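You operate a simulated robot arm through the tools that you are given. There is no shell and no other tool. Be economical: measure what you need, move in short steps, check, and stop when the job is done.

The job below is to be done with a simulated two-armed robot. You get a single attempt, and the scene is never put back.

## Task
Hold the deep tray on the top of the brown cabinet steady with one hand and put the brass weight from the top of the wooden lid in it with the other.

It is judged by the outcome, as a careful person would: the job done as asked, and still so three seconds after it is handed in. It fails if anything else is knocked over, pushed out of place, dropped, spilled or broken. A push-on lid holds only when it is set on centred and level and pressed home; a screw cap is set on level and turned clockwise until tight.

## Robot
Two 7-joint arms with two-finger parallel grippers on one trunk, on a base that drives. Base frame: it is fixed to the floor where the robot stands at the start and does not move with it; the origin is under the middle of the robot, x ahead of it, y to its left, z up. Units: m, degrees, N and s.
The left shoulder is at the start at [0.05, 0.177, 0.929], the right one opposite. With the tool pointing down near the work surface each hand reaches from about 0.1 to 0.66 m from the robot's upright axis, wherever it stands, measured 20 degrees to its own side. Places, roughly: deep tray [-0.25, -2.25, 0.75]. Payload 3.43 kg a hand.
The TCP of each hand is the grasp point between the finger pads, 0.034 m short of the fingertips. In the tool frame z runs along the fingers and y along their closing line. The gripper opens to 0.128 m. The fingers are 0.024 m wide and 0.012 m thick; the gripper's body (0.048 by 0.13 m) begins 0.096 m behind the TCP.
Orientation is told as [roll, pitch, yaw] about the base's x, y, z axes, in that order, counted from this pose: with the fingers straight down and closing along the base's y, the tool's x points along the base's -x, its y along +y and its z along -z.

## Interface
- The arms move only by the tool move_arm. It takes "left_rows", "right_rows" or both (then of equal length, played together; a hand with none holds still); each is a list of rows, each a list of 7 numbers: the shift along the tool's x, y, z in m, then the turn, a rotation vector about the tool's x, y, z in degrees, then the gripper command, from -1 (shut) to 1 (fully open), values between in proportion. In form: [[dx, dy, dz, ax, ay, az, claw], ...]. A call has 1 to 20 rows; each row is the pose to reach, as a shift and turn from the pose commanded when the call began, along the tool's axes at that moment. Rows are played at 5 a second. More than 0.05 m and 8.6 degrees between two rows, or a gripper value outside its range, and nothing of the call is played. Where a pose cannot be reached the arm comes as near as it can. A force on the tool above 40 N (or 10 N above the force at the start of the call, whichever is more), or a blocked arm, ends the call early, and 0.2 s more pass. Each finger travels about 0.108 m/s and halts on what it meets, pressing with about 20 N; the grip force reading is that of the motor and also rises with nothing between the fingers. The clock runs only during rows and for 0.2 s after the last one: add rows that repeat a pose to give the fingers time. It gives the time, the measured TCP pose, the force on the tool (base axes), the opening and the grip force at its end, in the units of the frame above (readings bear some noise), with the torque about the TCP (base axes, N m) and any sound that the robot's microphone picked up.
- Cameras (640 x 400 px; columns grow to the right, rows downward): "scene" is now at [0.1495, 0.0062, 1.0658]; the picture's right is [-0.06, -1.00, 0.00], its down [-0.74, 0.04, -0.68] and it looks along [0.68, -0.04, -0.74] (base axes); focal length 264 px, centre (320, 200). "left" rides on the left gripper at [0.076, 0.011, -0.16] in its tool frame; the picture's right is [-0.15, 0.99, 0.00], its down [-0.88, -0.13, -0.46] and it looks along [-0.45, -0.07, 0.89] (tool axes); focal length 234 px, centre (320, 200). "right" rides on the right gripper at [0.076, -0.011, -0.16] in its tool frame; the picture's right is [0.15, 0.99, 0.00], its down [-0.88, 0.13, -0.46] and it looks along [-0.45, 0.07, 0.89] (tool axes); focal length 234 px, centre (320, 200). There is no depth. A picture from a camera that has moved, and an enlarged one, comes with that camera's place and axes in the base frame and with its lens. The place of the scene camera against the robot may be out by one fixed shift of up to 0.018 m in any direction.
- grab_frame(camera): a new picture of that camera. No time passes.
- slide_trunk(by): slides the trunk up (or, below 0, down) by that many m; the arms and the scene camera ride with it, the base frame stays. It gives what a move gives, with no picture.
- drive_base(legs): drives the robot by 1 to 6 legs, each [ahead, turn to the left] in m and degrees, along the robot's own axes; the way and the turn of a leg run together, so that a leg with both is an arc; at most 1.5 m and 180 degrees a leg. The arms and the cameras ride along, it lands a little off, and it stops where it bumps. It gives what a move gives.
- head_to(pan, tilt): turns the head with the scene camera to pan (to the left, within 80 degrees either way) and tilt (down, from -29 to 69), counted from straight ahead of the robot. It gives what a move gives.
- inspect(camera, box): a new picture of the part [left, top, right, bottom] of that camera's present view, enlarged. No time passes.
- finish_job(): hands the job in; it is judged then, once.

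Work in short steps. Places have to be worked out from the pictures, the camera data and where the tool is seen: move nearer, look again, correct. Check each grasp and each placing, and mend what went wrong. You have 120 turns and 108 pictures in all, those below and enlarged ones among them. Open the grippers and draw the arms clear of the work before you hand the job in, unless the task says otherwise; then end with one line.

The tools are called after "Call:" by a JSON object that holds its "op" and its "data". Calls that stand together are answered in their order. move_arm: Moves the arms, as the interface text tells. Its arguments: {"type":"object","properties":{"left_rows":{"type":"array"},"right_rows":{"type":"array"}},"required":[]} The other tools are called the same way: slide_trunk (by) slides the trunk up or down; drive_base (legs) drives the base; head_to (pan, tilt) turns the head that bears the scene camera; grab_frame (camera) takes a picture; inspect (camera, box) takes an enlarged picture of a part of a camera's view; finish_job () hands the job in.

At the start:

```text
clock: 0.0
left_tool_pos: [0.4216, 0.1275, 0.6987]
left_tool_rot: [-0.1, 0.0, -0.2]
left_force: [-0.1, -0.6, -0.2]
left_moment: [0.0, 0.0, -0.03]
left_grip_width: 0.1278
left_grip_force: 0.1
right_tool_pos: [0.3678, -0.2436, 0.7459]
right_tool_rot: [-0.1, 0.0, -0.1]
right_force: [-0.3, -0.4, 0.6]
right_moment: [0.01, -0.01, 0.0]
right_grip_width: 0.1277
right_grip_force: 0.1
trunk travel left (down, up): [-0.1, 0.301]
robot x, y, heading: [0.0007, -0.0008, 0.1]
head pan, tilt: [-3.3, 47.4]
```

scene: 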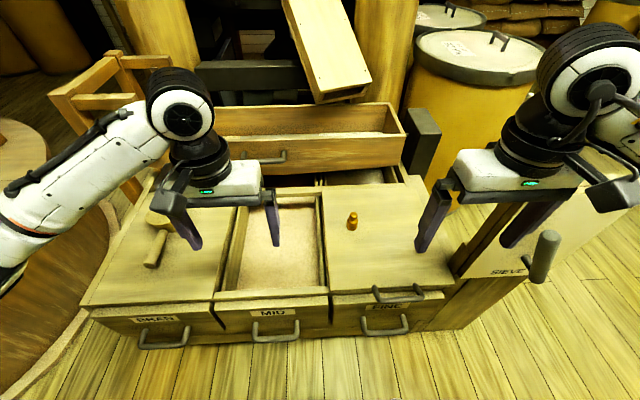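
right: 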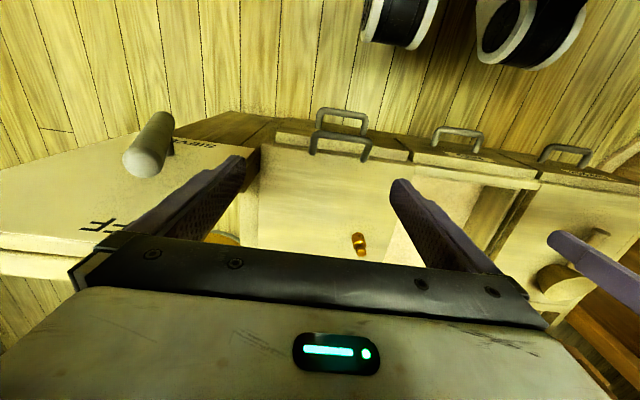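
left: 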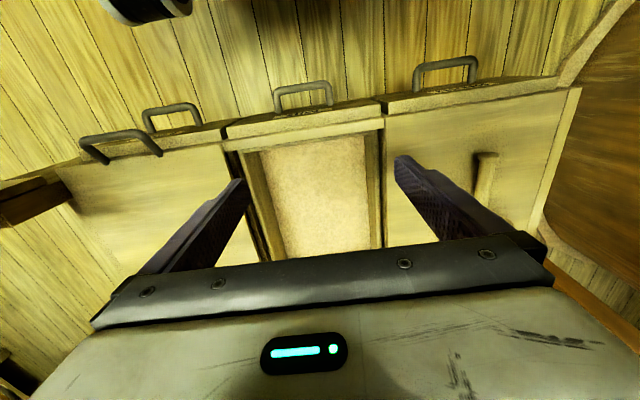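

I'll look closely at the weight first; two rays put it at about (0.615, -0.113, 0.46).

Call:
{"op": "inspect", "data": {"camera": "scene", "box": [300, 180, 420, 255]}}

Call:
{"op": "inspect", "data": {"camera": "right", "box": [280, 180, 440, 280]}}

Call:
{"op": "head_to", "data": {"pan": -80, "tilt": 20}}

Call:
{"op": "grab_frame", "data": {"camera": "scene"}}

```text
5.33 times, centred on (360, 218) of scene
camera zoom: at [0.1495, 0.0062, 1.0658], right [-0.06, -1.0, 0.0], down [-0.74, 0.04, -0.68], along [0.68, -0.04, -0.74], focal length 1411 px, centre (107, 107)
```

zoom: 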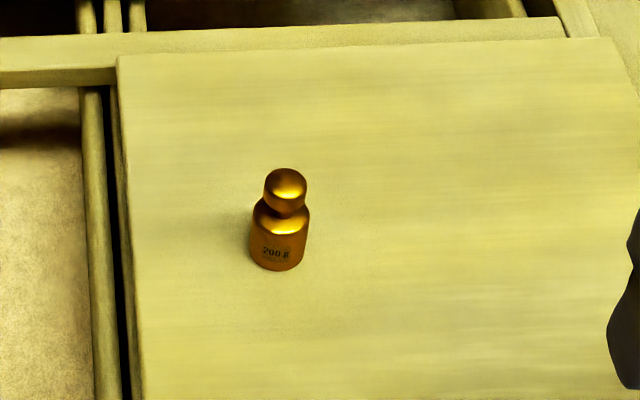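

```text
4.00 times, centred on (360, 230) of right
camera zoom: at [0.2916, -0.2549, 0.9048], right [-0.14, 0.99, 0.0], down [0.88, 0.13, 0.46], along [0.45, 0.06, -0.89], focal length 937 px, centre (160, 80)
```

zoom: 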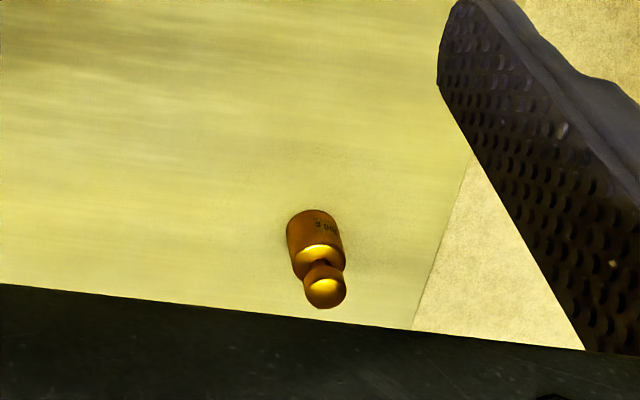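

```text
clock: 1.5
left_tool_pos: [0.4207, 0.1284, 0.6986]
left_tool_rot: [0.0, 0.0, -0.2]
left_force: [0.9, -1.0, 0.7]
left_moment: [-0.01, 0.01, -0.01]
left_grip_width: 0.1281
left_grip_force: 0.1
right_tool_pos: [0.3658, -0.2436, 0.7457]
right_tool_rot: [0.0, 0.0, -0.1]
right_force: [0.9, 0.9, 0.3]
right_moment: [0.02, 0.0, 0.01]
right_grip_width: 0.1278
right_grip_force: 0.1
trunk travel left (down, up): [-0.1, 0.301]
robot x, y, heading: [-0.001, 0.0001, 0.0]
head pan, tilt: [-80.0, 20.0]
```

```text
102 pictures are left
camera scene: at [0.0865, -0.081, 1.1078], right [-0.98, -0.17, 0.0], down [-0.06, 0.34, -0.94], along [0.16, -0.93, -0.34], focal length 264 px, centre (320, 200)
```

scene: 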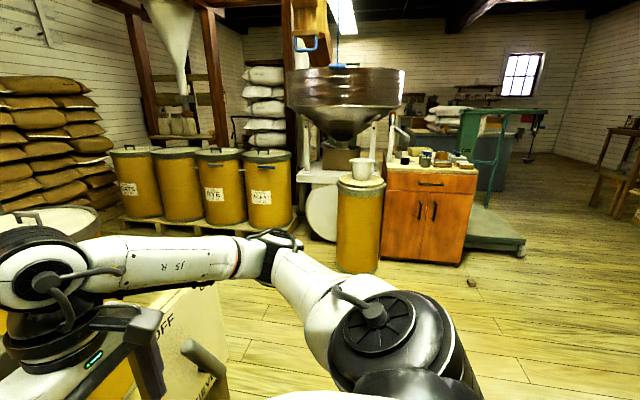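

The brown cabinet stands to the robot's right at around 2 m; I look closer at its top.

Call:
{"op": "inspect", "data": {"camera": "scene", "box": [340, 125, 500, 225]}}

```text
4.00 times, centred on (420, 175) of scene
camera zoom: at [0.0865, -0.081, 1.1078], right [-0.98, -0.17, 0.0], down [-0.06, 0.34, -0.94], along [0.16, -0.93, -0.34], focal length 1058 px, centre (-80, 300)
```

zoom: 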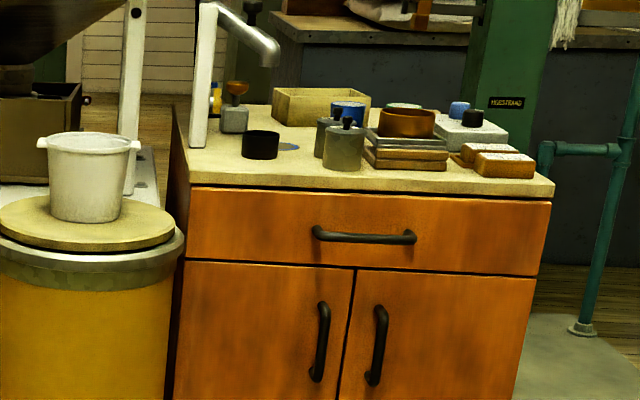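

The wooden open box on the cabinet is likely the deep tray. First I pick up the weight: move the right hand above it, staying high.

Call:
{"op": "move_arm", "data": {"right_rows": [[-0.04, 0.02, 0.01, 0, 0, 0, 1], [-0.08, 0.045, 0.03, 0, 0, 0, 1], [-0.12, 0.07, 0.05, 0, 0, 0, 1], [-0.16, 0.095, 0.07, 0, 0, 0, 1], [-0.2, 0.115, 0.09, 0, 0, 0, 1], [-0.23, 0.13, 0.11, 0, 0, 0, 1], [-0.23, 0.13, 0.11, 0, 0, 0, 1]]}}

Call:
{"op": "grab_frame", "data": {"camera": "right"}}

Call:
{"op": "head_to", "data": {"pan": -3, "tilt": 47}}

Call:
{"op": "grab_frame", "data": {"camera": "scene"}}

```text
refused: row 2 steps farther than a row can; nothing moved
```

```text
100 pictures are left
camera right: at [0.2916, -0.2549, 0.9048], right [-0.14, 0.99, 0.0], down [0.88, 0.13, 0.46], along [0.45, 0.06, -0.89], focal length 234 px, centre (320, 200)
```

right: 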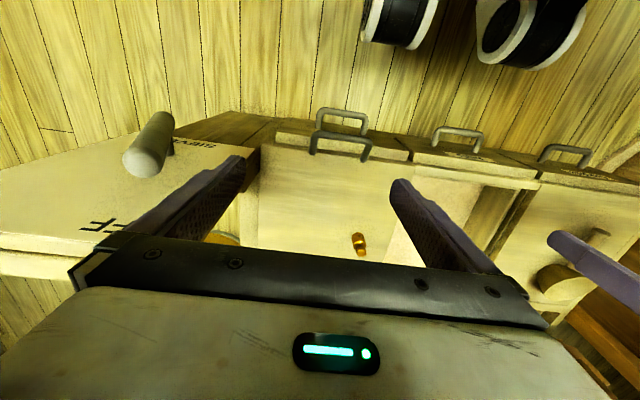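

```text
clock: 3.0
left_tool_pos: [0.4213, 0.128, 0.6986]
left_tool_rot: [0.0, 0.0, -0.2]
left_force: [-0.4, 0.0, 0.2]
left_moment: [-0.01, -0.01, -0.02]
left_grip_width: 0.128
left_grip_force: 0.1
right_tool_pos: [0.3665, -0.2437, 0.7451]
right_tool_rot: [0.0, 0.0, -0.3]
right_force: [0.5, -1.0, -0.6]
right_moment: [-0.01, -0.02, 0.01]
right_grip_width: 0.1279
right_grip_force: 0.1
trunk travel left (down, up): [-0.1, 0.301]
robot x, y, heading: [0.0034, 0.0004, -0.0]
head pan, tilt: [-3.0, 47.0]
```

```text
99 pictures are left
camera scene: at [0.1499, 0.0065, 1.0664], right [-0.05, -1.0, 0.0], down [-0.73, 0.04, -0.68], along [0.68, -0.04, -0.73], focal length 264 px, centre (320, 200)
```

scene: 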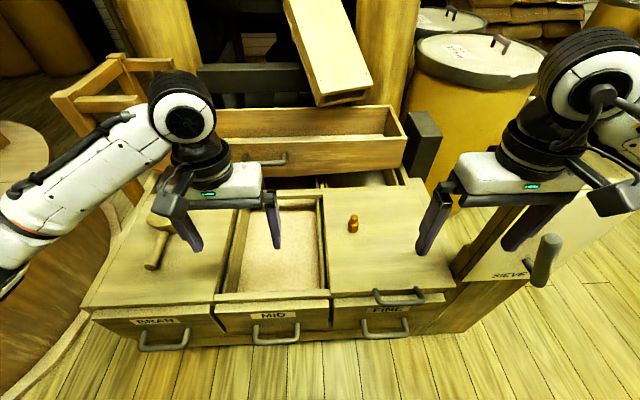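

The step was too long; I repeat with shorter steps.

Call:
{"op": "move_arm", "data": {"right_rows": [[-0.03, 0.017, 0.014, 0, 0, 0, 1], [-0.06, 0.034, 0.028, 0, 0, 0, 1], [-0.09, 0.05, 0.042, 0, 0, 0, 1], [-0.12, 0.067, 0.056, 0, 0, 0, 1], [-0.15, 0.083, 0.07, 0, 0, 0, 1], [-0.18, 0.1, 0.084, 0, 0, 0, 1], [-0.21, 0.117, 0.098, 0, 0, 0, 1], [-0.23, 0.13, 0.11, 0, 0, 0, 1], [-0.23, 0.13, 0.11, 0, 0, 0, 1]]}}

Call:
{"op": "grab_frame", "data": {"camera": "right"}}

Call:
{"op": "grab_frame", "data": {"camera": "scene"}}

```text
clock: 5.0
left_tool_pos: [0.4211, 0.1283, 0.6987]
left_tool_rot: [0.0, 0.1, -0.2]
left_force: [0.4, 0.0, 0.0]
left_moment: [0.0, 0.02, 0.01]
left_grip_width: 0.1277
left_grip_force: 0.0
right_tool_pos: [0.5977, -0.1129, 0.6374]
right_tool_rot: [0.0, 0.0, -0.2]
right_force: [-0.2, -0.3, 0.0]
right_moment: [0.0, 0.0, 0.0]
right_grip_width: 0.1279
right_grip_force: 0.0
trunk travel left (down, up): [-0.1, 0.301]
robot x, y, heading: [-0.0006, 0.0023, -0.1]
head pan, tilt: [-3.0, 47.0]
```

```text
98 pictures are left
camera right: at [0.5217, -0.1247, 0.7968], right [-0.14, 0.99, 0.0], down [0.88, 0.13, 0.46], along [0.45, 0.06, -0.89], focal length 234 px, centre (320, 200)
```

right: 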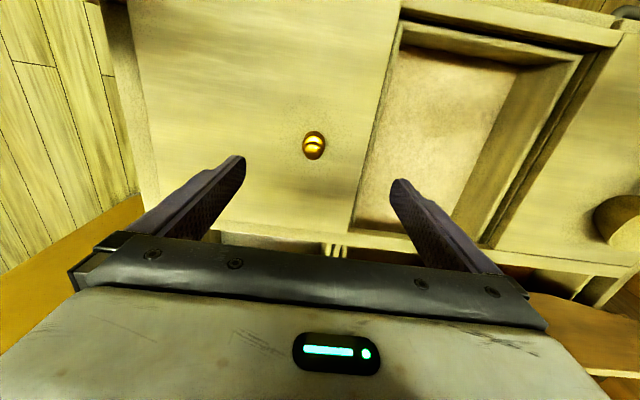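

```text
97 pictures are left
camera scene: at [0.1499, 0.0066, 1.0664], right [-0.05, -1.0, 0.0], down [-0.73, 0.04, -0.68], along [0.68, -0.04, -0.73], focal length 264 px, centre (320, 200)
```

scene: 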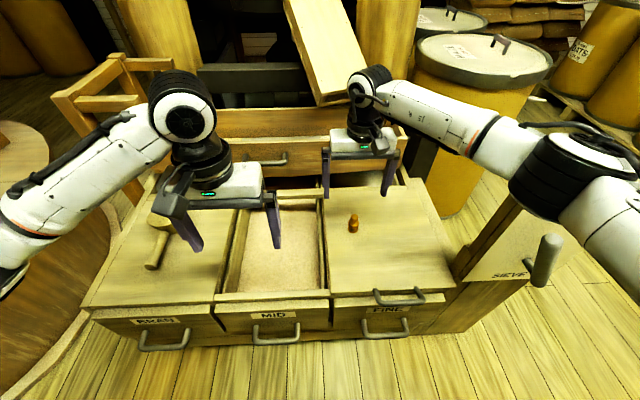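

The weight is at about (0.60, -0.126). I lower the hand to z 0.57 and look again.

Call:
{"op": "move_arm", "data": {"right_rows": [[0, -0.006, 0.025, 0, 0, 0, 1], [-0.003, -0.013, 0.05, 0, 0, 0, 1], [-0.003, -0.013, 0.07, 0, 0, 0, 1], [-0.003, -0.013, 0.07, 0, 0, 0, 1]]}}

Call:
{"op": "grab_frame", "data": {"camera": "right"}}

Call:
{"op": "inspect", "data": {"camera": "scene", "box": [280, 140, 440, 240]}}

```text
clock: 6.0
left_tool_pos: [0.4218, 0.1278, 0.6977]
left_tool_rot: [-0.1, -0.1, -0.2]
left_force: [0.5, -0.6, 0.2]
left_moment: [0.0, 0.02, 0.0]
left_grip_width: 0.1279
left_grip_force: 0.1
right_tool_pos: [0.5955, -0.1278, 0.5642]
right_tool_rot: [0.0, 0.0, -0.2]
right_force: [0.2, -0.6, -0.4]
right_moment: [-0.05, -0.01, 0.0]
right_grip_width: 0.1283
right_grip_force: 0.1
trunk travel left (down, up): [-0.1, 0.301]
robot x, y, heading: [-0.0013, -0.0003, -0.1]
head pan, tilt: [-3.0, 47.0]
```

```text
96 pictures are left
camera right: at [0.5218, -0.139, 0.7241], right [-0.14, 0.99, 0.0], down [0.88, 0.13, 0.46], along [0.45, 0.06, -0.89], focal length 234 px, centre (320, 200)
```

right: 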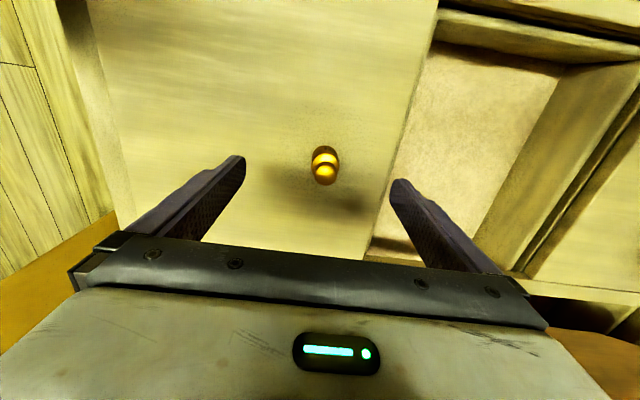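

```text
4.00 times, centred on (360, 190) of scene
camera zoom: at [0.1499, 0.0065, 1.0664], right [-0.05, -1.0, 0.0], down [-0.73, 0.04, -0.68], along [0.68, -0.04, -0.73], focal length 1058 px, centre (160, 240)
```

zoom: 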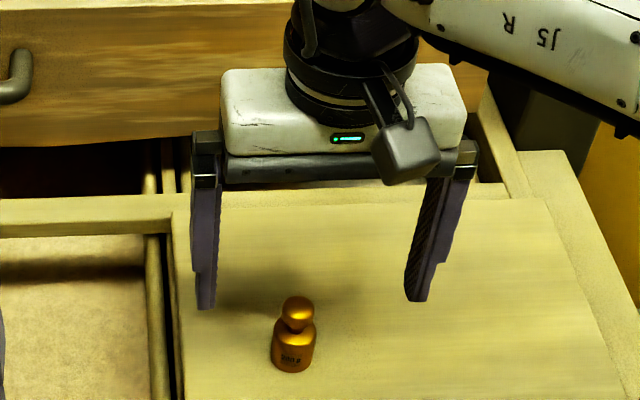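

Knob appears near (0.597, -0.123, 0.52). I lower 3 cm with a small y correction and recheck heights.

Call:
{"op": "move_arm", "data": {"right_rows": [[0, 0.004, 0.015, 0, 0, 0, 1], [0, 0.004, 0.03, 0, 0, 0, 1], [0, 0.004, 0.03, 0, 0, 0, 1]]}}

Call:
{"op": "grab_frame", "data": {"camera": "right"}}

Call:
{"op": "inspect", "data": {"camera": "scene", "box": [280, 140, 440, 240]}}

```text
clock: 6.8
left_tool_pos: [0.4209, 0.1285, 0.6983]
left_tool_rot: [0.0, 0.1, -0.2]
left_force: [0.3, 0.8, 0.3]
left_moment: [-0.01, 0.02, -0.03]
left_grip_width: 0.1279
left_grip_force: 0.0
right_tool_pos: [0.5993, -0.124, 0.5341]
right_tool_rot: [0.0, 0.0, -0.2]
right_force: [0.1, -0.4, -0.6]
right_moment: [0.01, 0.0, -0.04]
right_grip_width: 0.1279
right_grip_force: 0.1
trunk travel left (down, up): [-0.1, 0.301]
robot x, y, heading: [-0.0015, 0.002, -0.2]
head pan, tilt: [-3.0, 47.0]
```

```text
94 pictures are left
camera right: at [0.524, -0.1354, 0.6939], right [-0.14, 0.99, 0.0], down [0.88, 0.13, 0.46], along [0.45, 0.06, -0.89], focal length 234 px, centre (320, 200)
```

right: 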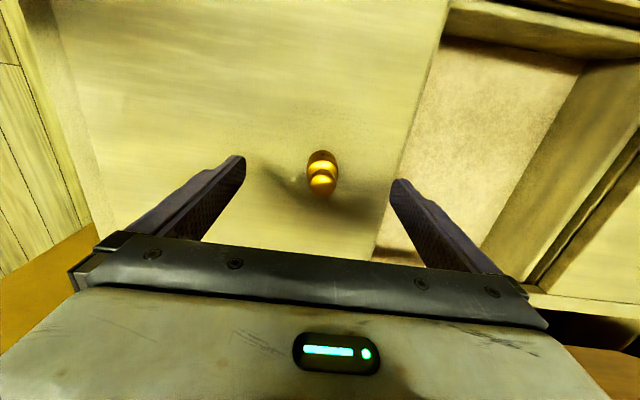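

```text
4.00 times, centred on (360, 190) of scene
camera zoom: at [0.1499, 0.0065, 1.0664], right [-0.05, -1.0, 0.0], down [-0.73, 0.04, -0.68], along [0.68, -0.04, -0.73], focal length 1058 px, centre (160, 240)
```

zoom: 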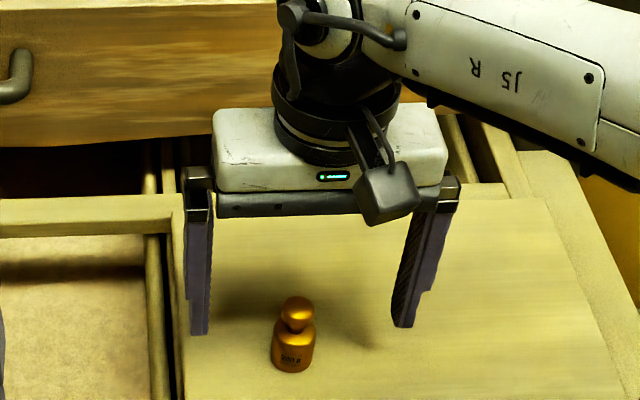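

Weight base is near z 0.465, well centred between the fingers. Lower to TCP z≈0.507 and check.

Call:
{"op": "move_arm", "data": {"right_rows": [[0, 0.0, 0.01, 0, 0, 0, 1], [0, 0.0, 0.02, 0, 0, 0, 1], [0, 0, 0.027, 0, 0, 0, 1], [0, 0, 0.027, 0, 0, 0, 1]]}}

Call:
{"op": "grab_frame", "data": {"camera": "right"}}

Call:
{"op": "inspect", "data": {"camera": "scene", "box": [280, 140, 440, 240]}}

```text
clock: 7.8
left_tool_pos: [0.4214, 0.1282, 0.698]
left_tool_rot: [0.1, 0.0, -0.2]
left_force: [-0.4, -0.2, 0.1]
left_moment: [-0.01, -0.01, 0.0]
left_grip_width: 0.1281
left_grip_force: 0.0
right_tool_pos: [0.601, -0.1243, 0.508]
right_tool_rot: [0.0, 0.0, -0.1]
right_force: [-0.4, 0.4, 0.7]
right_moment: [-0.01, 0.03, -0.02]
right_grip_width: 0.1279
right_grip_force: 0.1
trunk travel left (down, up): [-0.1, 0.301]
robot x, y, heading: [0.0029, 0.0014, 0.0]
head pan, tilt: [-3.0, 47.0]
```

```text
92 pictures are left
camera right: at [0.5247, -0.1351, 0.6677], right [-0.14, 0.99, 0.0], down [0.88, 0.13, 0.46], along [0.45, 0.06, -0.89], focal length 234 px, centre (320, 200)
```

right: 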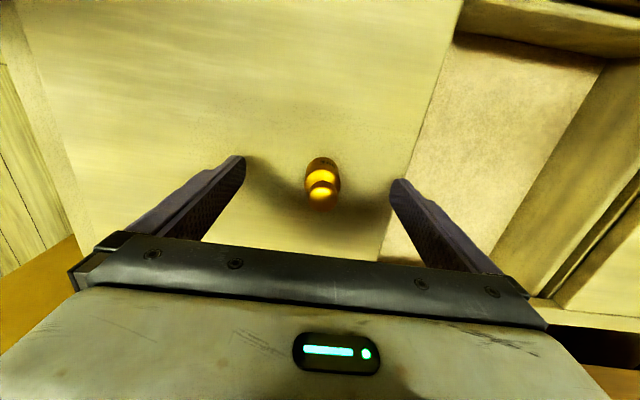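

```text
4.00 times, centred on (360, 190) of scene
camera zoom: at [0.1499, 0.0065, 1.0664], right [-0.05, -1.0, 0.0], down [-0.73, 0.04, -0.68], along [0.68, -0.04, -0.73], focal length 1058 px, centre (160, 240)
```

zoom: 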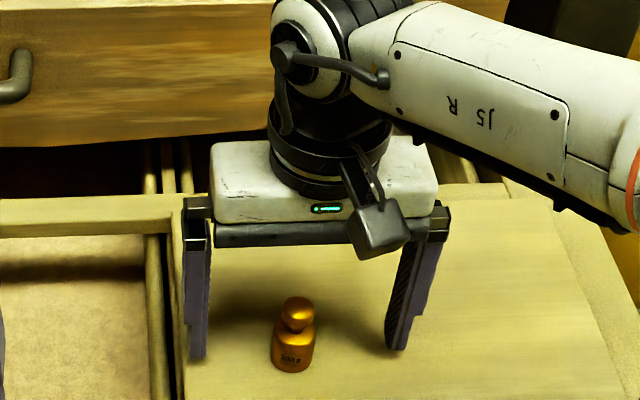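

Fingertips are about 1 cm above the lid and the weight is centred. Close the gripper.

Call:
{"op": "move_arm", "data": {"right_rows": [[0, 0, 0.003, 0, 0, 0, 1], [0.002, 0, 0.003, 0, 0, 0, 0.2], [0.002, 0, 0.003, 0, 0, 0, -0.4], [0.002, 0, 0.003, 0, 0, 0, -1], [0.002, 0, 0.003, 0, 0, 0, -1], [0.002, 0, 0.003, 0, 0, 0, -1], [0.002, 0, 0.003, 0, 0, 0, -1]]}}

Call:
{"op": "grab_frame", "data": {"camera": "right"}}

```text
clock: 9.4
left_tool_pos: [0.4211, 0.1278, 0.6978]
left_tool_rot: [0.0, 0.0, -0.2]
left_force: [-0.1, 0.3, 0.3]
left_moment: [-0.01, 0.02, 0.05]
left_grip_width: 0.128
left_grip_force: 0.0
right_tool_pos: [0.5992, -0.1239, 0.5056]
right_tool_rot: [0.0, 0.0, -0.3]
right_force: [0.7, 0.9, 0.4]
right_moment: [0.04, 0.02, -0.01]
right_grip_width: 0.0292
right_grip_force: 20.0
trunk travel left (down, up): [-0.1, 0.301]
robot x, y, heading: [-0.0007, -0.0003, -0.1]
head pan, tilt: [-3.0, 47.0]
```

```text
90 pictures are left
camera right: at [0.5237, -0.1349, 0.6649], right [-0.14, 0.99, 0.0], down [0.88, 0.13, 0.46], along [0.45, 0.06, -0.89], focal length 234 px, centre (320, 200)
```

right: 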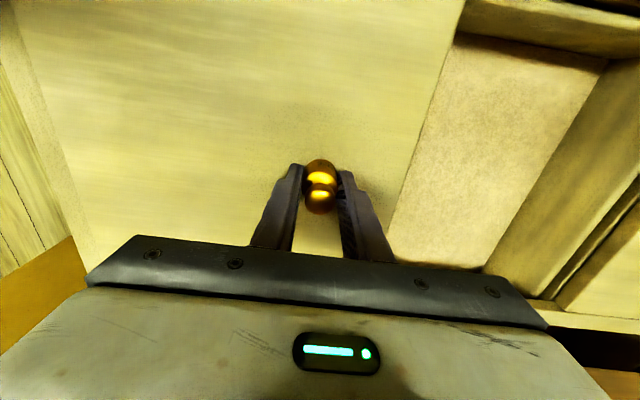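

Gripped at 29 mm width. Lift straight up, then draw it back.

Call:
{"op": "move_arm", "data": {"right_rows": [[0, 0, -0.02, 0, 0, 0, -1], [0, 0, -0.06, 0, 0, 0, -1], [0, 0, -0.1, 0, 0, 0, -1], [0, 0, -0.14, 0, 0, 0, -1], [0, 0, -0.18, 0, 0, 0, -1], [0.02, -0.02, -0.22, 0, 0, 0, -1], [0.05, -0.04, -0.25, 0, 0, 0, -1], [0.08, -0.06, -0.28, 0, 0, 0, -1], [0.11, -0.08, -0.31, 0, 0, 0, -1], [0.14, -0.1, -0.34, 0, 0, 0, -1], [0.17, -0.12, -0.36, 0, 0, 0, -1], [0.2, -0.13, -0.38, 0, 0, 0, -1], [0.23, -0.13, -0.4, 0, 0, 0, -1], [0.23, -0.13, -0.4, 0, 0, 0, -1]]}}

Call:
{"op": "grab_frame", "data": {"camera": "right"}}

Call:
{"op": "grab_frame", "data": {"camera": "scene"}}

```text
clock: 12.4
left_tool_pos: [0.4212, 0.1291, 0.6976]
left_tool_rot: [0.0, -0.1, -0.2]
left_force: [-0.2, 0.1, 0.0]
left_moment: [0.0, 0.0, 0.01]
left_grip_width: 0.1278
left_grip_force: 0.0
right_tool_pos: [0.3671, -0.2538, 0.9027]
right_tool_rot: [0.0, 0.0, -0.3]
right_force: [-0.2, -0.4, 0.3]
right_moment: [-0.02, 0.01, 0.0]
right_grip_width: 0.0001
right_grip_force: 20.2
trunk travel left (down, up): [-0.1, 0.301]
robot x, y, heading: [0.0026, 0.0003, -0.2]
head pan, tilt: [-3.0, 47.0]
```

```text
89 pictures are left
camera right: at [0.291, -0.2651, 1.0623], right [-0.14, 0.99, 0.0], down [0.88, 0.13, 0.46], along [0.45, 0.06, -0.89], focal length 234 px, centre (320, 200)
```

right: 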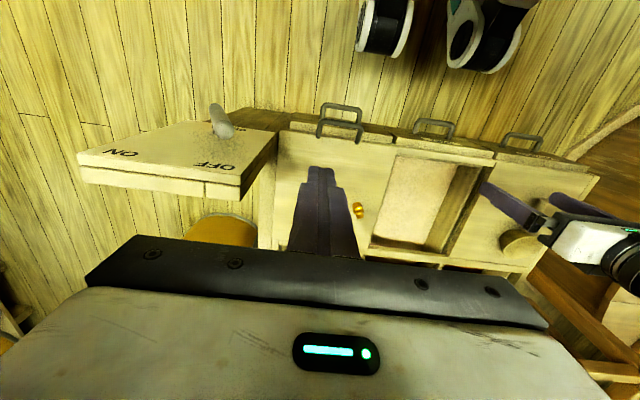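

```text
88 pictures are left
camera scene: at [0.1498, 0.0066, 1.0664], right [-0.05, -1.0, 0.0], down [-0.73, 0.04, -0.68], along [0.68, -0.04, -0.73], focal length 264 px, centre (320, 200)
```

scene: 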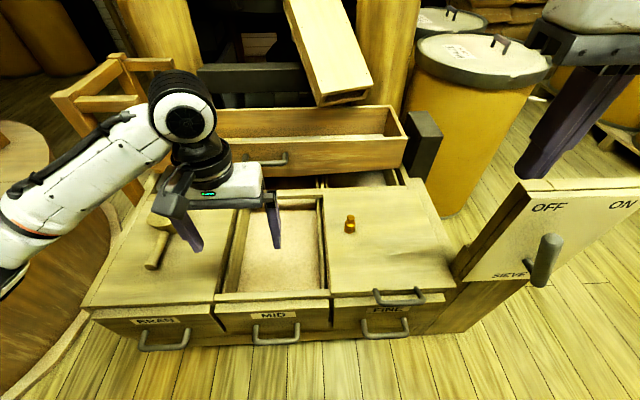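

The weight slipped out and stayed standing on the lid (moved slightly); I gripped off-centre and high. I'll inspect where it is now.

Call:
{"op": "inspect", "data": {"camera": "scene", "box": [280, 140, 440, 240]}}

Call:
{"op": "inspect", "data": {"camera": "right", "box": [320, 180, 400, 230]}}

```text
4.00 times, centred on (360, 190) of scene
camera zoom: at [0.1498, 0.0066, 1.0664], right [-0.05, -1.0, 0.0], down [-0.73, 0.04, -0.68], along [0.68, -0.04, -0.73], focal length 1058 px, centre (160, 240)
```

zoom: 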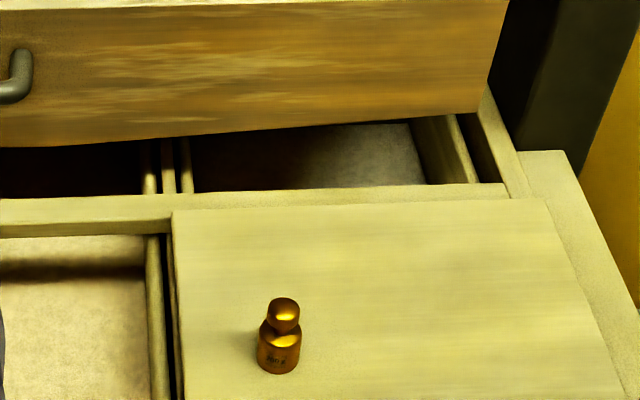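

```text
8.00 times, centred on (360, 205) of right
camera zoom: at [0.291, -0.2651, 1.0623], right [-0.14, 0.99, 0.0], down [0.88, 0.13, 0.46], along [0.45, 0.06, -0.89], focal length 1873 px, centre (0, 160)
```

zoom: 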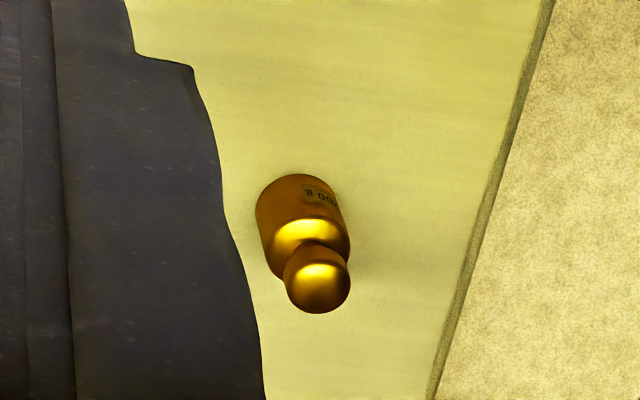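

The weight now sits about (0.593, -0.114), still upright. I return above it with open fingers and check alignment.

Call:
{"op": "move_arm", "data": {"right_rows": [[-0.03, 0.02, 0.03, 0, 0, 0, 1], [-0.06, 0.04, 0.06, 0, 0, 0, 1], [-0.09, 0.06, 0.09, 0, 0, 0, 1], [-0.12, 0.08, 0.12, 0, 0, 0, 1], [-0.15, 0.1, 0.15, 0, 0, 0, 1], [-0.18, 0.12, 0.18, 0, 0, 0, 1], [-0.21, 0.14, 0.21, 0, 0, 0, 1], [-0.226, 0.141, 0.25, 0, 0, 0, 1], [-0.226, 0.141, 0.29, 0, 0, 0, 1], [-0.226, 0.141, 0.33, 0, 0, 0, 1], [-0.226, 0.141, 0.36, 0, 0, 0, 1], [-0.226, 0.141, 0.37, 0, 0, 0, 1], [-0.226, 0.141, 0.37, 0, 0, 0, 1]]}}

Call:
{"op": "inspect", "data": {"camera": "right", "box": [220, 120, 420, 245]}}

Call:
{"op": "inspect", "data": {"camera": "scene", "box": [280, 140, 440, 240]}}

```text
clock: 15.2
left_tool_pos: [0.4213, 0.1296, 0.6984]
left_tool_rot: [0.0, 0.0, -0.2]
left_force: [1.0, 0.0, 0.2]
left_moment: [-0.03, 0.0, -0.01]
left_grip_width: 0.1279
left_grip_force: 0.0
right_tool_pos: [0.594, -0.1126, 0.5347]
right_tool_rot: [0.0, 0.0, -0.2]
right_force: [1.4, 0.6, -0.4]
right_moment: [-0.01, -0.02, 0.03]
right_grip_width: 0.1282
right_grip_force: 0.1
trunk travel left (down, up): [-0.1, 0.301]
robot x, y, heading: [-0.0003, -0.0005, 0.1]
head pan, tilt: [-3.0, 47.0]
```

```text
3.20 times, centred on (320, 182) of right
camera zoom: at [0.5182, -0.1233, 0.6945], right [-0.14, 0.99, 0.0], down [0.88, 0.13, 0.46], along [0.45, 0.06, -0.89], focal length 749 px, centre (320, 256)
```

zoom: 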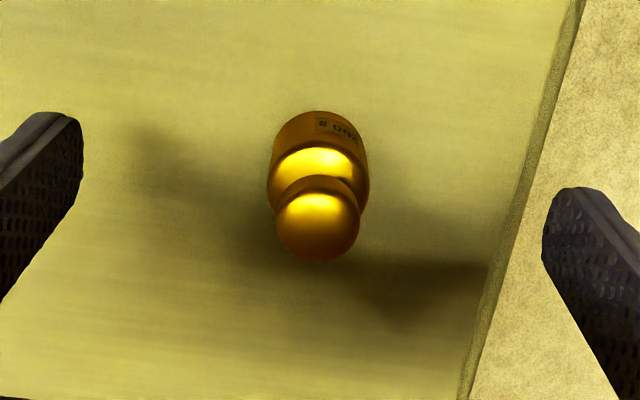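

```text
4.00 times, centred on (360, 190) of scene
camera zoom: at [0.1499, 0.0065, 1.0664], right [-0.05, -1.0, 0.0], down [-0.73, 0.04, -0.68], along [0.68, -0.04, -0.73], focal length 1058 px, centre (160, 240)
```

zoom: 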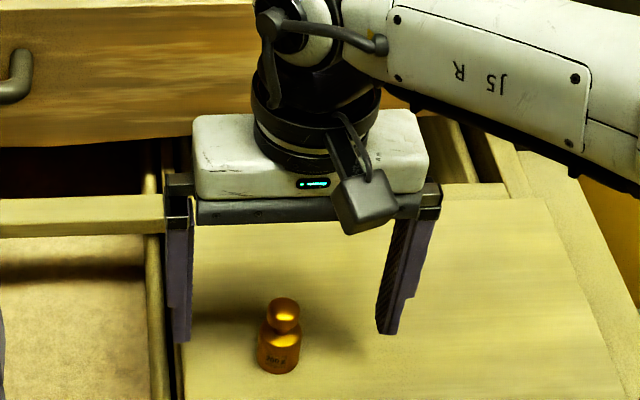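

The weight's body spans roughly z 0.455–0.49, so the first grip was too high, on the shoulder. Move 6 mm out in x, and lower slowly to TCP z≈0.494.

Call:
{"op": "move_arm", "data": {"right_rows": [[-0.006, 0, 0.01, 0, 0, 0, 1], [-0.006, 0.0, 0.02, 0, 0, 0, 1], [-0.006, 0, 0.03, 0, 0, 0, 1], [-0.006, 0, 0.035, 0, 0, 0, 1], [-0.006, 0, 0.039, 0, 0, 0, 1], [-0.006, 0, 0.041, 0, 0, 0, 1], [-0.006, 0, 0.041, 0, 0, 0, 1]]}}

Call:
{"op": "inspect", "data": {"camera": "right", "box": [220, 120, 420, 245]}}

Call:
{"op": "inspect", "data": {"camera": "scene", "box": [280, 140, 440, 240]}}

```text
clock: 16.8
left_tool_pos: [0.4208, 0.1271, 0.7003]
left_tool_rot: [0.0, 0.0, -0.3]
left_force: [-0.3, -0.7, -0.1]
left_moment: [0.0, 0.01, -0.01]
left_grip_width: 0.1281
left_grip_force: 0.0
right_tool_pos: [0.6007, -0.1131, 0.4967]
right_tool_rot: [0.0, -0.1, -0.2]
right_force: [-9.1, -1.4, 19.7]
right_moment: [-0.29, 0.54, -0.16]
right_grip_width: 0.1279
right_grip_force: 0.1
trunk travel left (down, up): [-0.1, 0.301]
robot x, y, heading: [-0.0022, 0.0013, 0.0]
head pan, tilt: [-3.0, 47.0]
```

```text
3.20 times, centred on (320, 182) of right
camera zoom: at [0.5246, -0.1238, 0.656], right [-0.14, 0.99, 0.0], down [0.88, 0.13, 0.46], along [0.45, 0.06, -0.89], focal length 749 px, centre (320, 256)
```

zoom: 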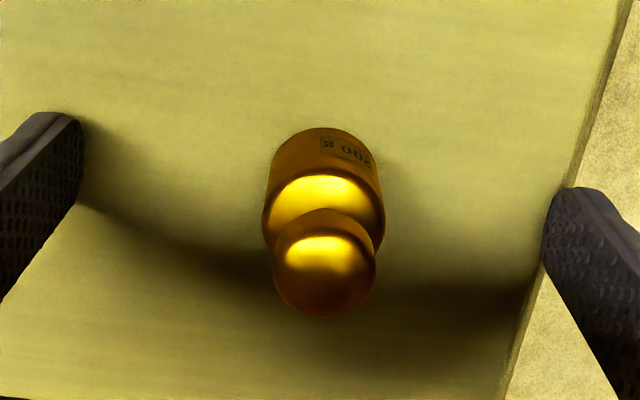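

```text
4.00 times, centred on (360, 190) of scene
camera zoom: at [0.1481, 0.0068, 1.067], right [-0.05, -1.0, 0.0], down [-0.73, 0.04, -0.68], along [0.68, -0.04, -0.73], focal length 1058 px, centre (160, 240)
```

zoom: 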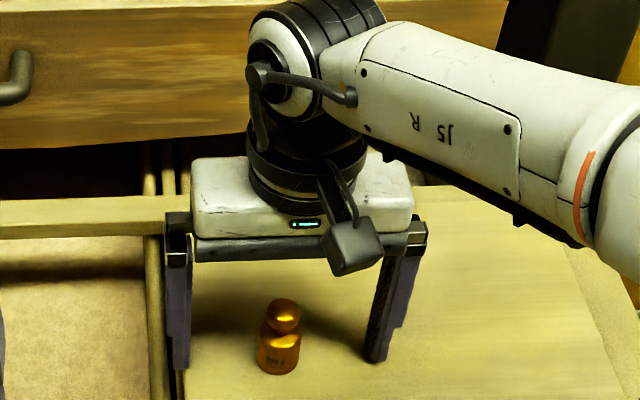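

Contact at tips 0.463, which is the lid height, and the weight is centred. Back off 2 mm, close, and wait.

Call:
{"op": "move_arm", "data": {"right_rows": [[0, 0, -0.004, 0, 0, 0, 1], [0, 0, -0.004, 0, 0, 0, 1], [0, 0, -0.004, 0, 0, 0, 0.4], [0, 0, -0.004, 0, 0, 0, 0], [0, 0, -0.004, 0, 0, 0, -0.4], [0, 0, -0.004, 0, 0, 0, -0.6], [0, 0, -0.004, 0, 0, 0, -0.8], [0, 0, -0.004, 0, 0, 0, -1], [0, 0, -0.004, 0, 0, 0, -1], [0, 0, -0.004, 0, 0, 0, -1]]}}

Call:
{"op": "inspect", "data": {"camera": "right", "box": [220, 120, 420, 245]}}

Call:
{"op": "inspect", "data": {"camera": "scene", "box": [280, 140, 440, 240]}}

```text
clock: 19.0
left_tool_pos: [0.4208, 0.1277, 0.6989]
left_tool_rot: [0.0, 0.0, -0.3]
left_force: [0.8, 0.3, -1.0]
left_moment: [-0.01, 0.05, 0.02]
left_grip_width: 0.128
left_grip_force: 0.1
right_tool_pos: [0.6012, -0.1135, 0.4981]
right_tool_rot: [0.0, 0.0, -0.2]
right_force: [0.0, -1.4, 0.7]
right_moment: [-0.03, 0.04, -0.01]
right_grip_width: 0.0294
right_grip_force: 20.4
trunk travel left (down, up): [-0.1, 0.301]
robot x, y, heading: [0.0033, -0.0021, 0.1]
head pan, tilt: [-3.0, 47.0]
```

```text
3.20 times, centred on (320, 182) of right
camera zoom: at [0.5254, -0.1242, 0.6577], right [-0.14, 0.99, 0.0], down [0.88, 0.13, 0.46], along [0.45, 0.06, -0.89], focal length 749 px, centre (320, 256)
```

zoom: 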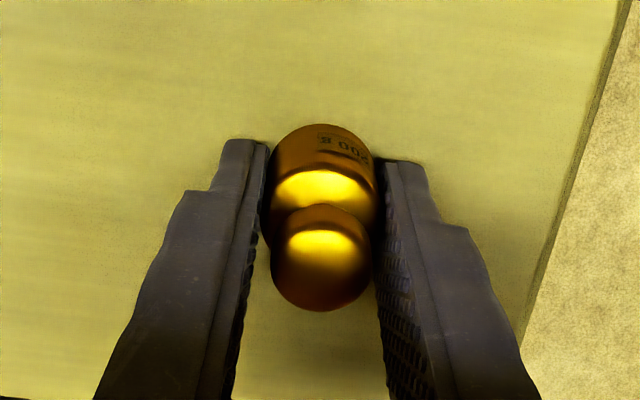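

```text
4.00 times, centred on (360, 190) of scene
camera zoom: at [0.1498, 0.0065, 1.0664], right [-0.05, -1.0, 0.0], down [-0.73, 0.04, -0.68], along [0.68, -0.04, -0.73], focal length 1058 px, centre (160, 240)
```

zoom: 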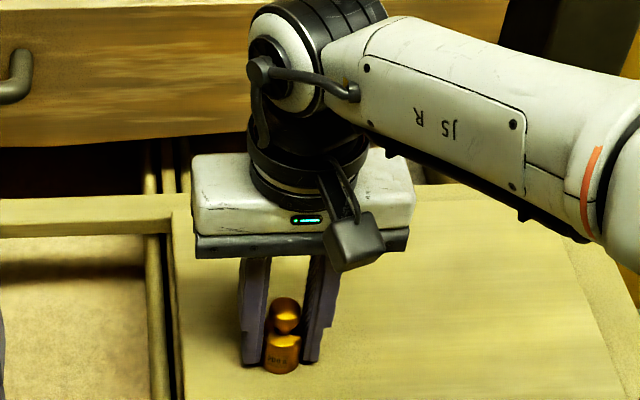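

Good, low grip at 29.4 mm. Lift slowly 5 cm and check it is carried.

Call:
{"op": "move_arm", "data": {"right_rows": [[0, 0, -0.003, 0, 0, 0, -1], [0, 0, -0.008, 0, 0, 0, -1], [0, 0, -0.015, 0, 0, 0, -1], [0, 0, -0.024, 0, 0, 0, -1], [0, 0, -0.034, 0, 0, 0, -1], [0, 0, -0.044, 0, 0, 0, -1], [0, 0, -0.05, 0, 0, 0, -1]]}}

Call:
{"op": "inspect", "data": {"camera": "scene", "box": [280, 140, 440, 240]}}

```text
clock: 20.6
left_tool_pos: [0.4209, 0.1286, 0.6981]
left_tool_rot: [0.0, 0.0, -0.2]
left_force: [0.5, -0.9, 0.1]
left_moment: [0.01, 0.03, -0.01]
left_grip_width: 0.1281
left_grip_force: 0.2
right_tool_pos: [0.6003, -0.1117, 0.5483]
right_tool_rot: [0.1, 0.0, -0.2]
right_force: [-0.1, 0.4, -2.4]
right_moment: [-0.01, -0.02, 0.01]
right_grip_width: 0.029
right_grip_force: 20.0
trunk travel left (down, up): [-0.1, 0.301]
robot x, y, heading: [0.0013, 0.0028, 0.1]
head pan, tilt: [-3.0, 47.0]
```

```text
4.00 times, centred on (360, 190) of scene
camera zoom: at [0.15, 0.0065, 1.0663], right [-0.05, -1.0, 0.0], down [-0.73, 0.04, -0.68], along [0.68, -0.04, -0.73], focal length 1058 px, centre (160, 240)
```

zoom: 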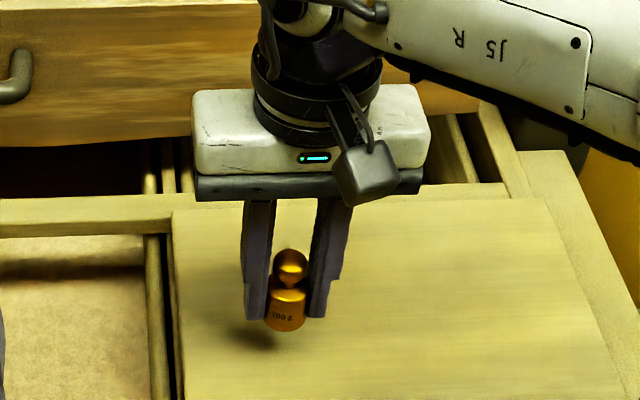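

The weight is held (z force −2.4 N). Lift further and draw back, gently.

Call:
{"op": "move_arm", "data": {"right_rows": [[0, 0, -0.01, 0, 0, 0, -1], [0, 0, -0.025, 0, 0, 0, -1], [0, 0, -0.045, 0, 0, 0, -1], [0, 0, -0.065, 0, 0, 0, -1], [0, 0, -0.085, 0, 0, 0, -1], [0, 0, -0.105, 0, 0, 0, -1], [0.005, 0, -0.125, 0, 0, 0, -1], [0.015, 0, -0.145, 0, 0, 0, -1], [0.03, -0.005, -0.165, 0, 0, 0, -1], [0.045, -0.015, -0.185, 0, 0, 0, -1], [0.06, -0.025, -0.205, 0, 0, 0, -1], [0.075, -0.035, -0.225, 0, 0, 0, -1], [0.09, -0.045, -0.245, 0, 0, 0, -1], [0.11, -0.055, -0.26, 0, 0, 0, -1], [0.13, -0.065, -0.275, 0, 0, 0, -1], [0.15, -0.075, -0.29, 0, 0, 0, -1], [0.17, -0.085, -0.305, 0, 0, 0, -1], [0.19, -0.095, -0.32, 0, 0, 0, -1], [0.205, -0.1, -0.33, 0, 0, 0, -1], [0.21, -0.1, -0.33, 0, 0, 0, -1]]}}

Call:
{"op": "grab_frame", "data": {"camera": "right"}}

```text
clock: 24.8
left_tool_pos: [0.4206, 0.1283, 0.6976]
left_tool_rot: [0.0, -0.1, -0.2]
left_force: [0.6, 0.2, 0.1]
left_moment: [-0.01, 0.0, -0.01]
left_grip_width: 0.128
left_grip_force: 0.1
right_tool_pos: [0.3894, -0.2133, 0.8773]
right_tool_rot: [0.0, 0.0, -0.2]
right_force: [0.0, 0.6, -2.3]
right_moment: [-0.01, -0.05, 0.01]
right_grip_width: 0.0292
right_grip_force: 19.9
trunk travel left (down, up): [-0.1, 0.301]
robot x, y, heading: [-0.0014, -0.0003, -0.0]
head pan, tilt: [-3.0, 47.0]
```

```text
78 pictures are left
camera right: at [0.314, -0.2238, 1.0368], right [-0.14, 0.99, 0.0], down [0.88, 0.13, 0.46], along [0.45, 0.06, -0.89], focal length 234 px, centre (320, 200)
```

right: 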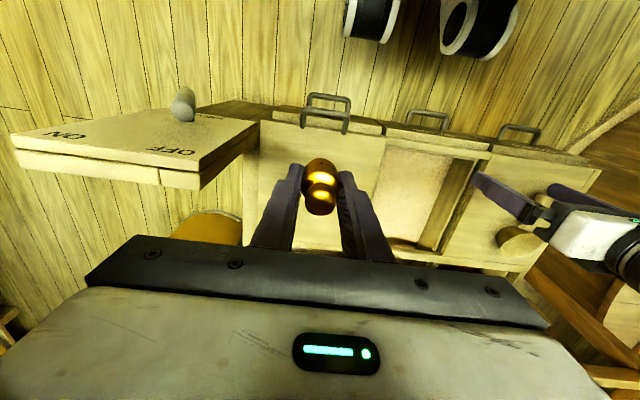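

Weight secure. Raise the trunk for clearance, then turn right to face the cabinet in place.

Call:
{"op": "slide_trunk", "data": {"by": 0.2}}

Call:
{"op": "drive_base", "data": {"legs": [[0, -50], [0, -52]]}}

Call:
{"op": "head_to", "data": {"pan": 0, "tilt": 30}}

Call:
{"op": "grab_frame", "data": {"camera": "scene"}}

```text
clock: 27.0
left_tool_pos: [0.4203, 0.1284, 0.8984]
left_tool_rot: [0.0, 0.0, -0.2]
left_force: [-0.3, 0.1, 1.4]
left_moment: [-0.02, -0.04, 0.0]
left_grip_width: 0.128
left_grip_force: 0.1
right_tool_pos: [0.3903, -0.2127, 1.0758]
right_tool_rot: [-0.1, 0.1, -0.2]
right_force: [0.4, 0.3, -2.6]
right_moment: [-0.01, -0.01, -0.01]
right_grip_width: 0.029
right_grip_force: 20.4
trunk travel left (down, up): [-0.3, 0.101]
robot x, y, heading: [0.0006, 0.0013, -0.2]
head pan, tilt: [-3.0, 47.0]
```

```text
clock: 32.1
left_tool_pos: [0.0069, -0.4408, 0.898]
left_tool_rot: [0.0, 0.0, -106.1]
left_force: [0.3, -1.2, -0.2]
left_moment: [0.03, 0.0, 0.02]
left_grip_width: 0.1279
left_grip_force: 0.0
right_tool_pos: [-0.3103, -0.3162, 1.076]
right_tool_rot: [-0.1, 0.0, -106.0]
right_force: [-1.0, 0.6, -2.1]
right_moment: [0.0, -0.01, -0.05]
right_grip_width: 0.0294
right_grip_force: 20.1
trunk travel left (down, up): [-0.3, 0.101]
robot x, y, heading: [0.0018, 0.0029, -105.7]
head pan, tilt: [-3.0, 47.0]
```

```text
clock: 32.9
left_tool_pos: [0.0075, -0.44, 0.8983]
left_tool_rot: [0.0, 0.0, -106.1]
left_force: [-0.7, -0.4, -0.5]
left_moment: [-0.02, 0.0, -0.01]
left_grip_width: 0.1279
left_grip_force: 0.1
right_tool_pos: [-0.3106, -0.3163, 1.0769]
right_tool_rot: [0.1, 0.0, -106.1]
right_force: [0.1, 0.7, -2.6]
right_moment: [0.03, 0.02, -0.01]
right_grip_width: 0.0293
right_grip_force: 19.8
trunk travel left (down, up): [-0.3, 0.101]
robot x, y, heading: [0.0012, -0.0014, -105.9]
head pan, tilt: [0.0, 30.0]
```

```text
77 pictures are left
camera scene: at [-0.0438, -0.1437, 1.2917], right [-0.96, 0.27, 0.0], down [0.14, 0.48, -0.87], along [-0.24, -0.83, -0.5], focal length 264 px, centre (320, 200)
```

scene: 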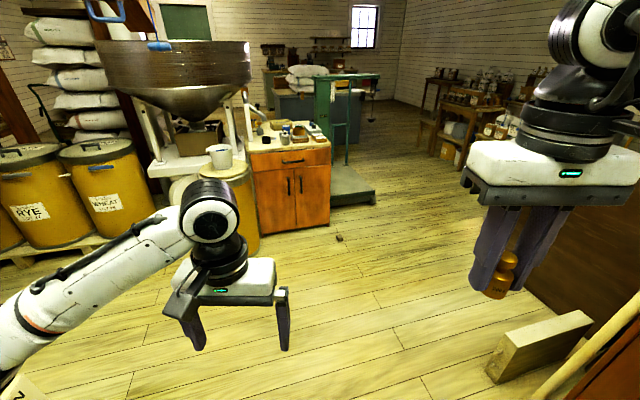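

Good view. I zoom on the cabinet to measure it.

Call:
{"op": "inspect", "data": {"camera": "scene", "box": [200, 95, 360, 195]}}

```text
4.00 times, centred on (280, 145) of scene
camera zoom: at [-0.0438, -0.1437, 1.2917], right [-0.96, 0.27, 0.0], down [0.14, 0.48, -0.87], along [-0.24, -0.83, -0.5], focal length 1058 px, centre (480, 420)
```

zoom: 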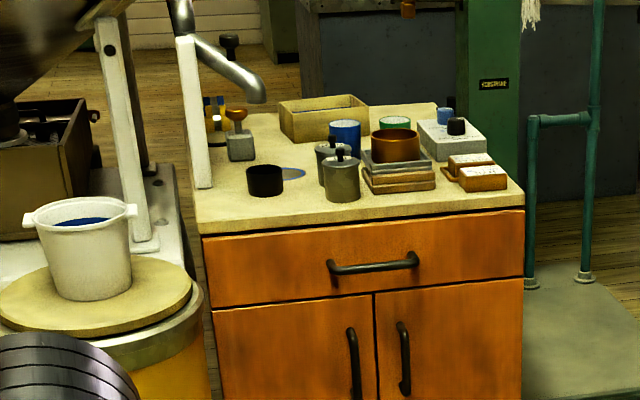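

The tray (wooden open box at the back) is at roughly (-0.33, -2.25); the cabinet front is at y≈-1.75. I drive nearer, short of the cabinet, facing it.

Call:
{"op": "drive_base", "data": {"legs": [[1.1, 0], [0, 15.5]]}}

Call:
{"op": "head_to", "data": {"pan": 0, "tilt": 35}}

Call:
{"op": "grab_frame", "data": {"camera": "scene"}}

```text
clock: 39.4
left_tool_pos: [-0.1688, -1.4664, 0.8978]
left_tool_rot: [0.0, 0.0, -90.3]
left_force: [-0.2, 0.0, -0.4]
left_moment: [0.01, -0.01, 0.02]
left_grip_width: 0.128
left_grip_force: 0.1
right_tool_pos: [-0.5091, -1.4334, 1.0771]
right_tool_rot: [0.0, 0.1, -90.4]
right_force: [0.8, -0.2, -2.2]
right_moment: [-0.03, 0.0, 0.01]
right_grip_width: 0.0293
right_grip_force: 20.0
trunk travel left (down, up): [-0.3, 0.101]
robot x, y, heading: [-0.2976, -1.0428, -90.0]
head pan, tilt: [0.0, 30.0]
```

```text
clock: 40.0
left_tool_pos: [-0.169, -1.4657, 0.8978]
left_tool_rot: [0.0, -0.1, -90.3]
left_force: [0.2, 0.4, -0.3]
left_moment: [0.01, 0.02, 0.0]
left_grip_width: 0.1279
left_grip_force: 0.1
right_tool_pos: [-0.5078, -1.4331, 1.0778]
right_tool_rot: [0.0, 0.0, -90.3]
right_force: [-0.7, -0.9, -1.3]
right_moment: [-0.03, -0.05, 0.0]
right_grip_width: 0.0294
right_grip_force: 19.7
trunk travel left (down, up): [-0.3, 0.101]
robot x, y, heading: [-0.2966, -1.0455, -89.8]
head pan, tilt: [0.0, 35.0]
```

```text
75 pictures are left
camera scene: at [-0.296, -1.1914, 1.284], right [-1.0, 0.0, 0.0], down [0.0, 0.57, -0.82], along [0.0, -0.82, -0.57], focal length 264 px, centre (320, 200)
```

scene: 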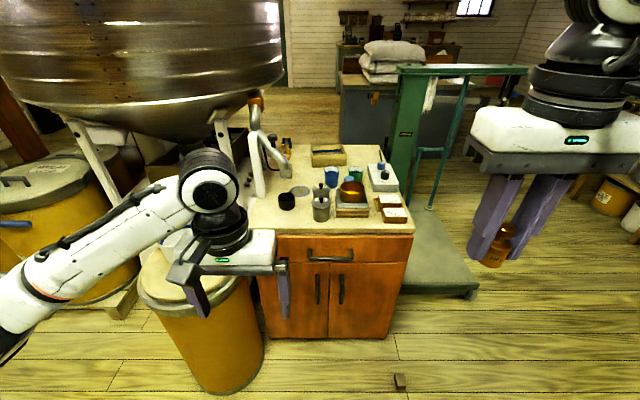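

I zoom in on the counter from here.

Call:
{"op": "inspect", "data": {"camera": "scene", "box": [230, 130, 430, 255]}}

Call:
{"op": "inspect", "data": {"camera": "scene", "box": [270, 130, 370, 192]}}

```text
3.20 times, centred on (330, 192) of scene
camera zoom: at [-0.296, -1.1914, 1.284], right [-1.0, 0.0, 0.0], down [0.0, 0.57, -0.82], along [0.0, -0.82, -0.57], focal length 846 px, centre (288, 224)
```

zoom: 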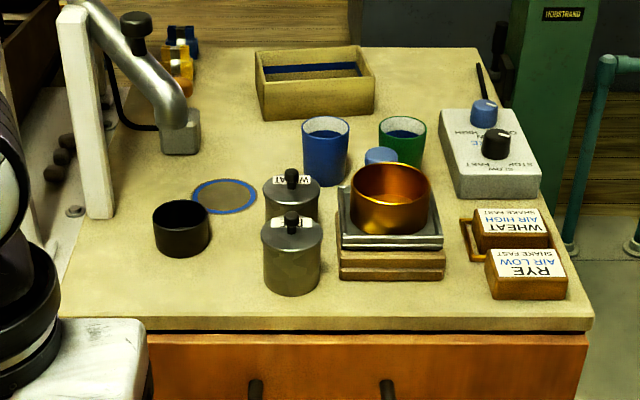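

```text
6.40 times, centred on (320, 161) of scene
camera zoom: at [-0.296, -1.1914, 1.284], right [-1.0, 0.0, 0.0], down [0.0, 0.57, -0.82], along [0.0, -0.82, -0.57], focal length 1693 px, centre (320, 450)
```

zoom: 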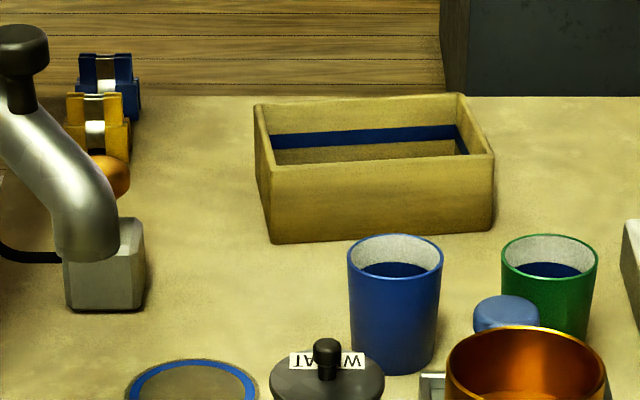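

The tray is close to the cabinet's back edge (about 0.2 m from it), with open floor behind the cabinet. Reaching from the front would cross cups and jars, so I look for a route round the right side.

Call:
{"op": "head_to", "data": {"pan": -45, "tilt": 25}}

Call:
{"op": "grab_frame", "data": {"camera": "scene"}}

```text
clock: 41.2
left_tool_pos: [-0.1688, -1.4661, 0.8975]
left_tool_rot: [-0.1, 0.0, -90.3]
left_force: [0.7, 0.0, 0.1]
left_moment: [0.01, 0.02, 0.0]
left_grip_width: 0.128
left_grip_force: 0.0
right_tool_pos: [-0.5095, -1.433, 1.0766]
right_tool_rot: [-0.1, -0.1, -90.3]
right_force: [1.6, 0.0, -2.6]
right_moment: [-0.03, 0.01, 0.02]
right_grip_width: 0.0295
right_grip_force: 20.1
trunk travel left (down, up): [-0.3, 0.101]
robot x, y, heading: [-0.2954, -1.0423, -89.8]
head pan, tilt: [-45.0, 25.0]
```

```text
72 pictures are left
camera scene: at [-0.361, -1.1685, 1.2997], right [-0.71, 0.71, 0.0], down [0.3, 0.3, -0.91], along [-0.64, -0.64, -0.42], focal length 264 px, centre (320, 200)
```

scene: 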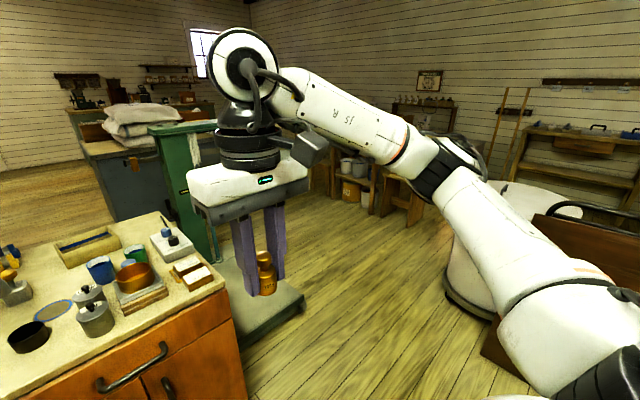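

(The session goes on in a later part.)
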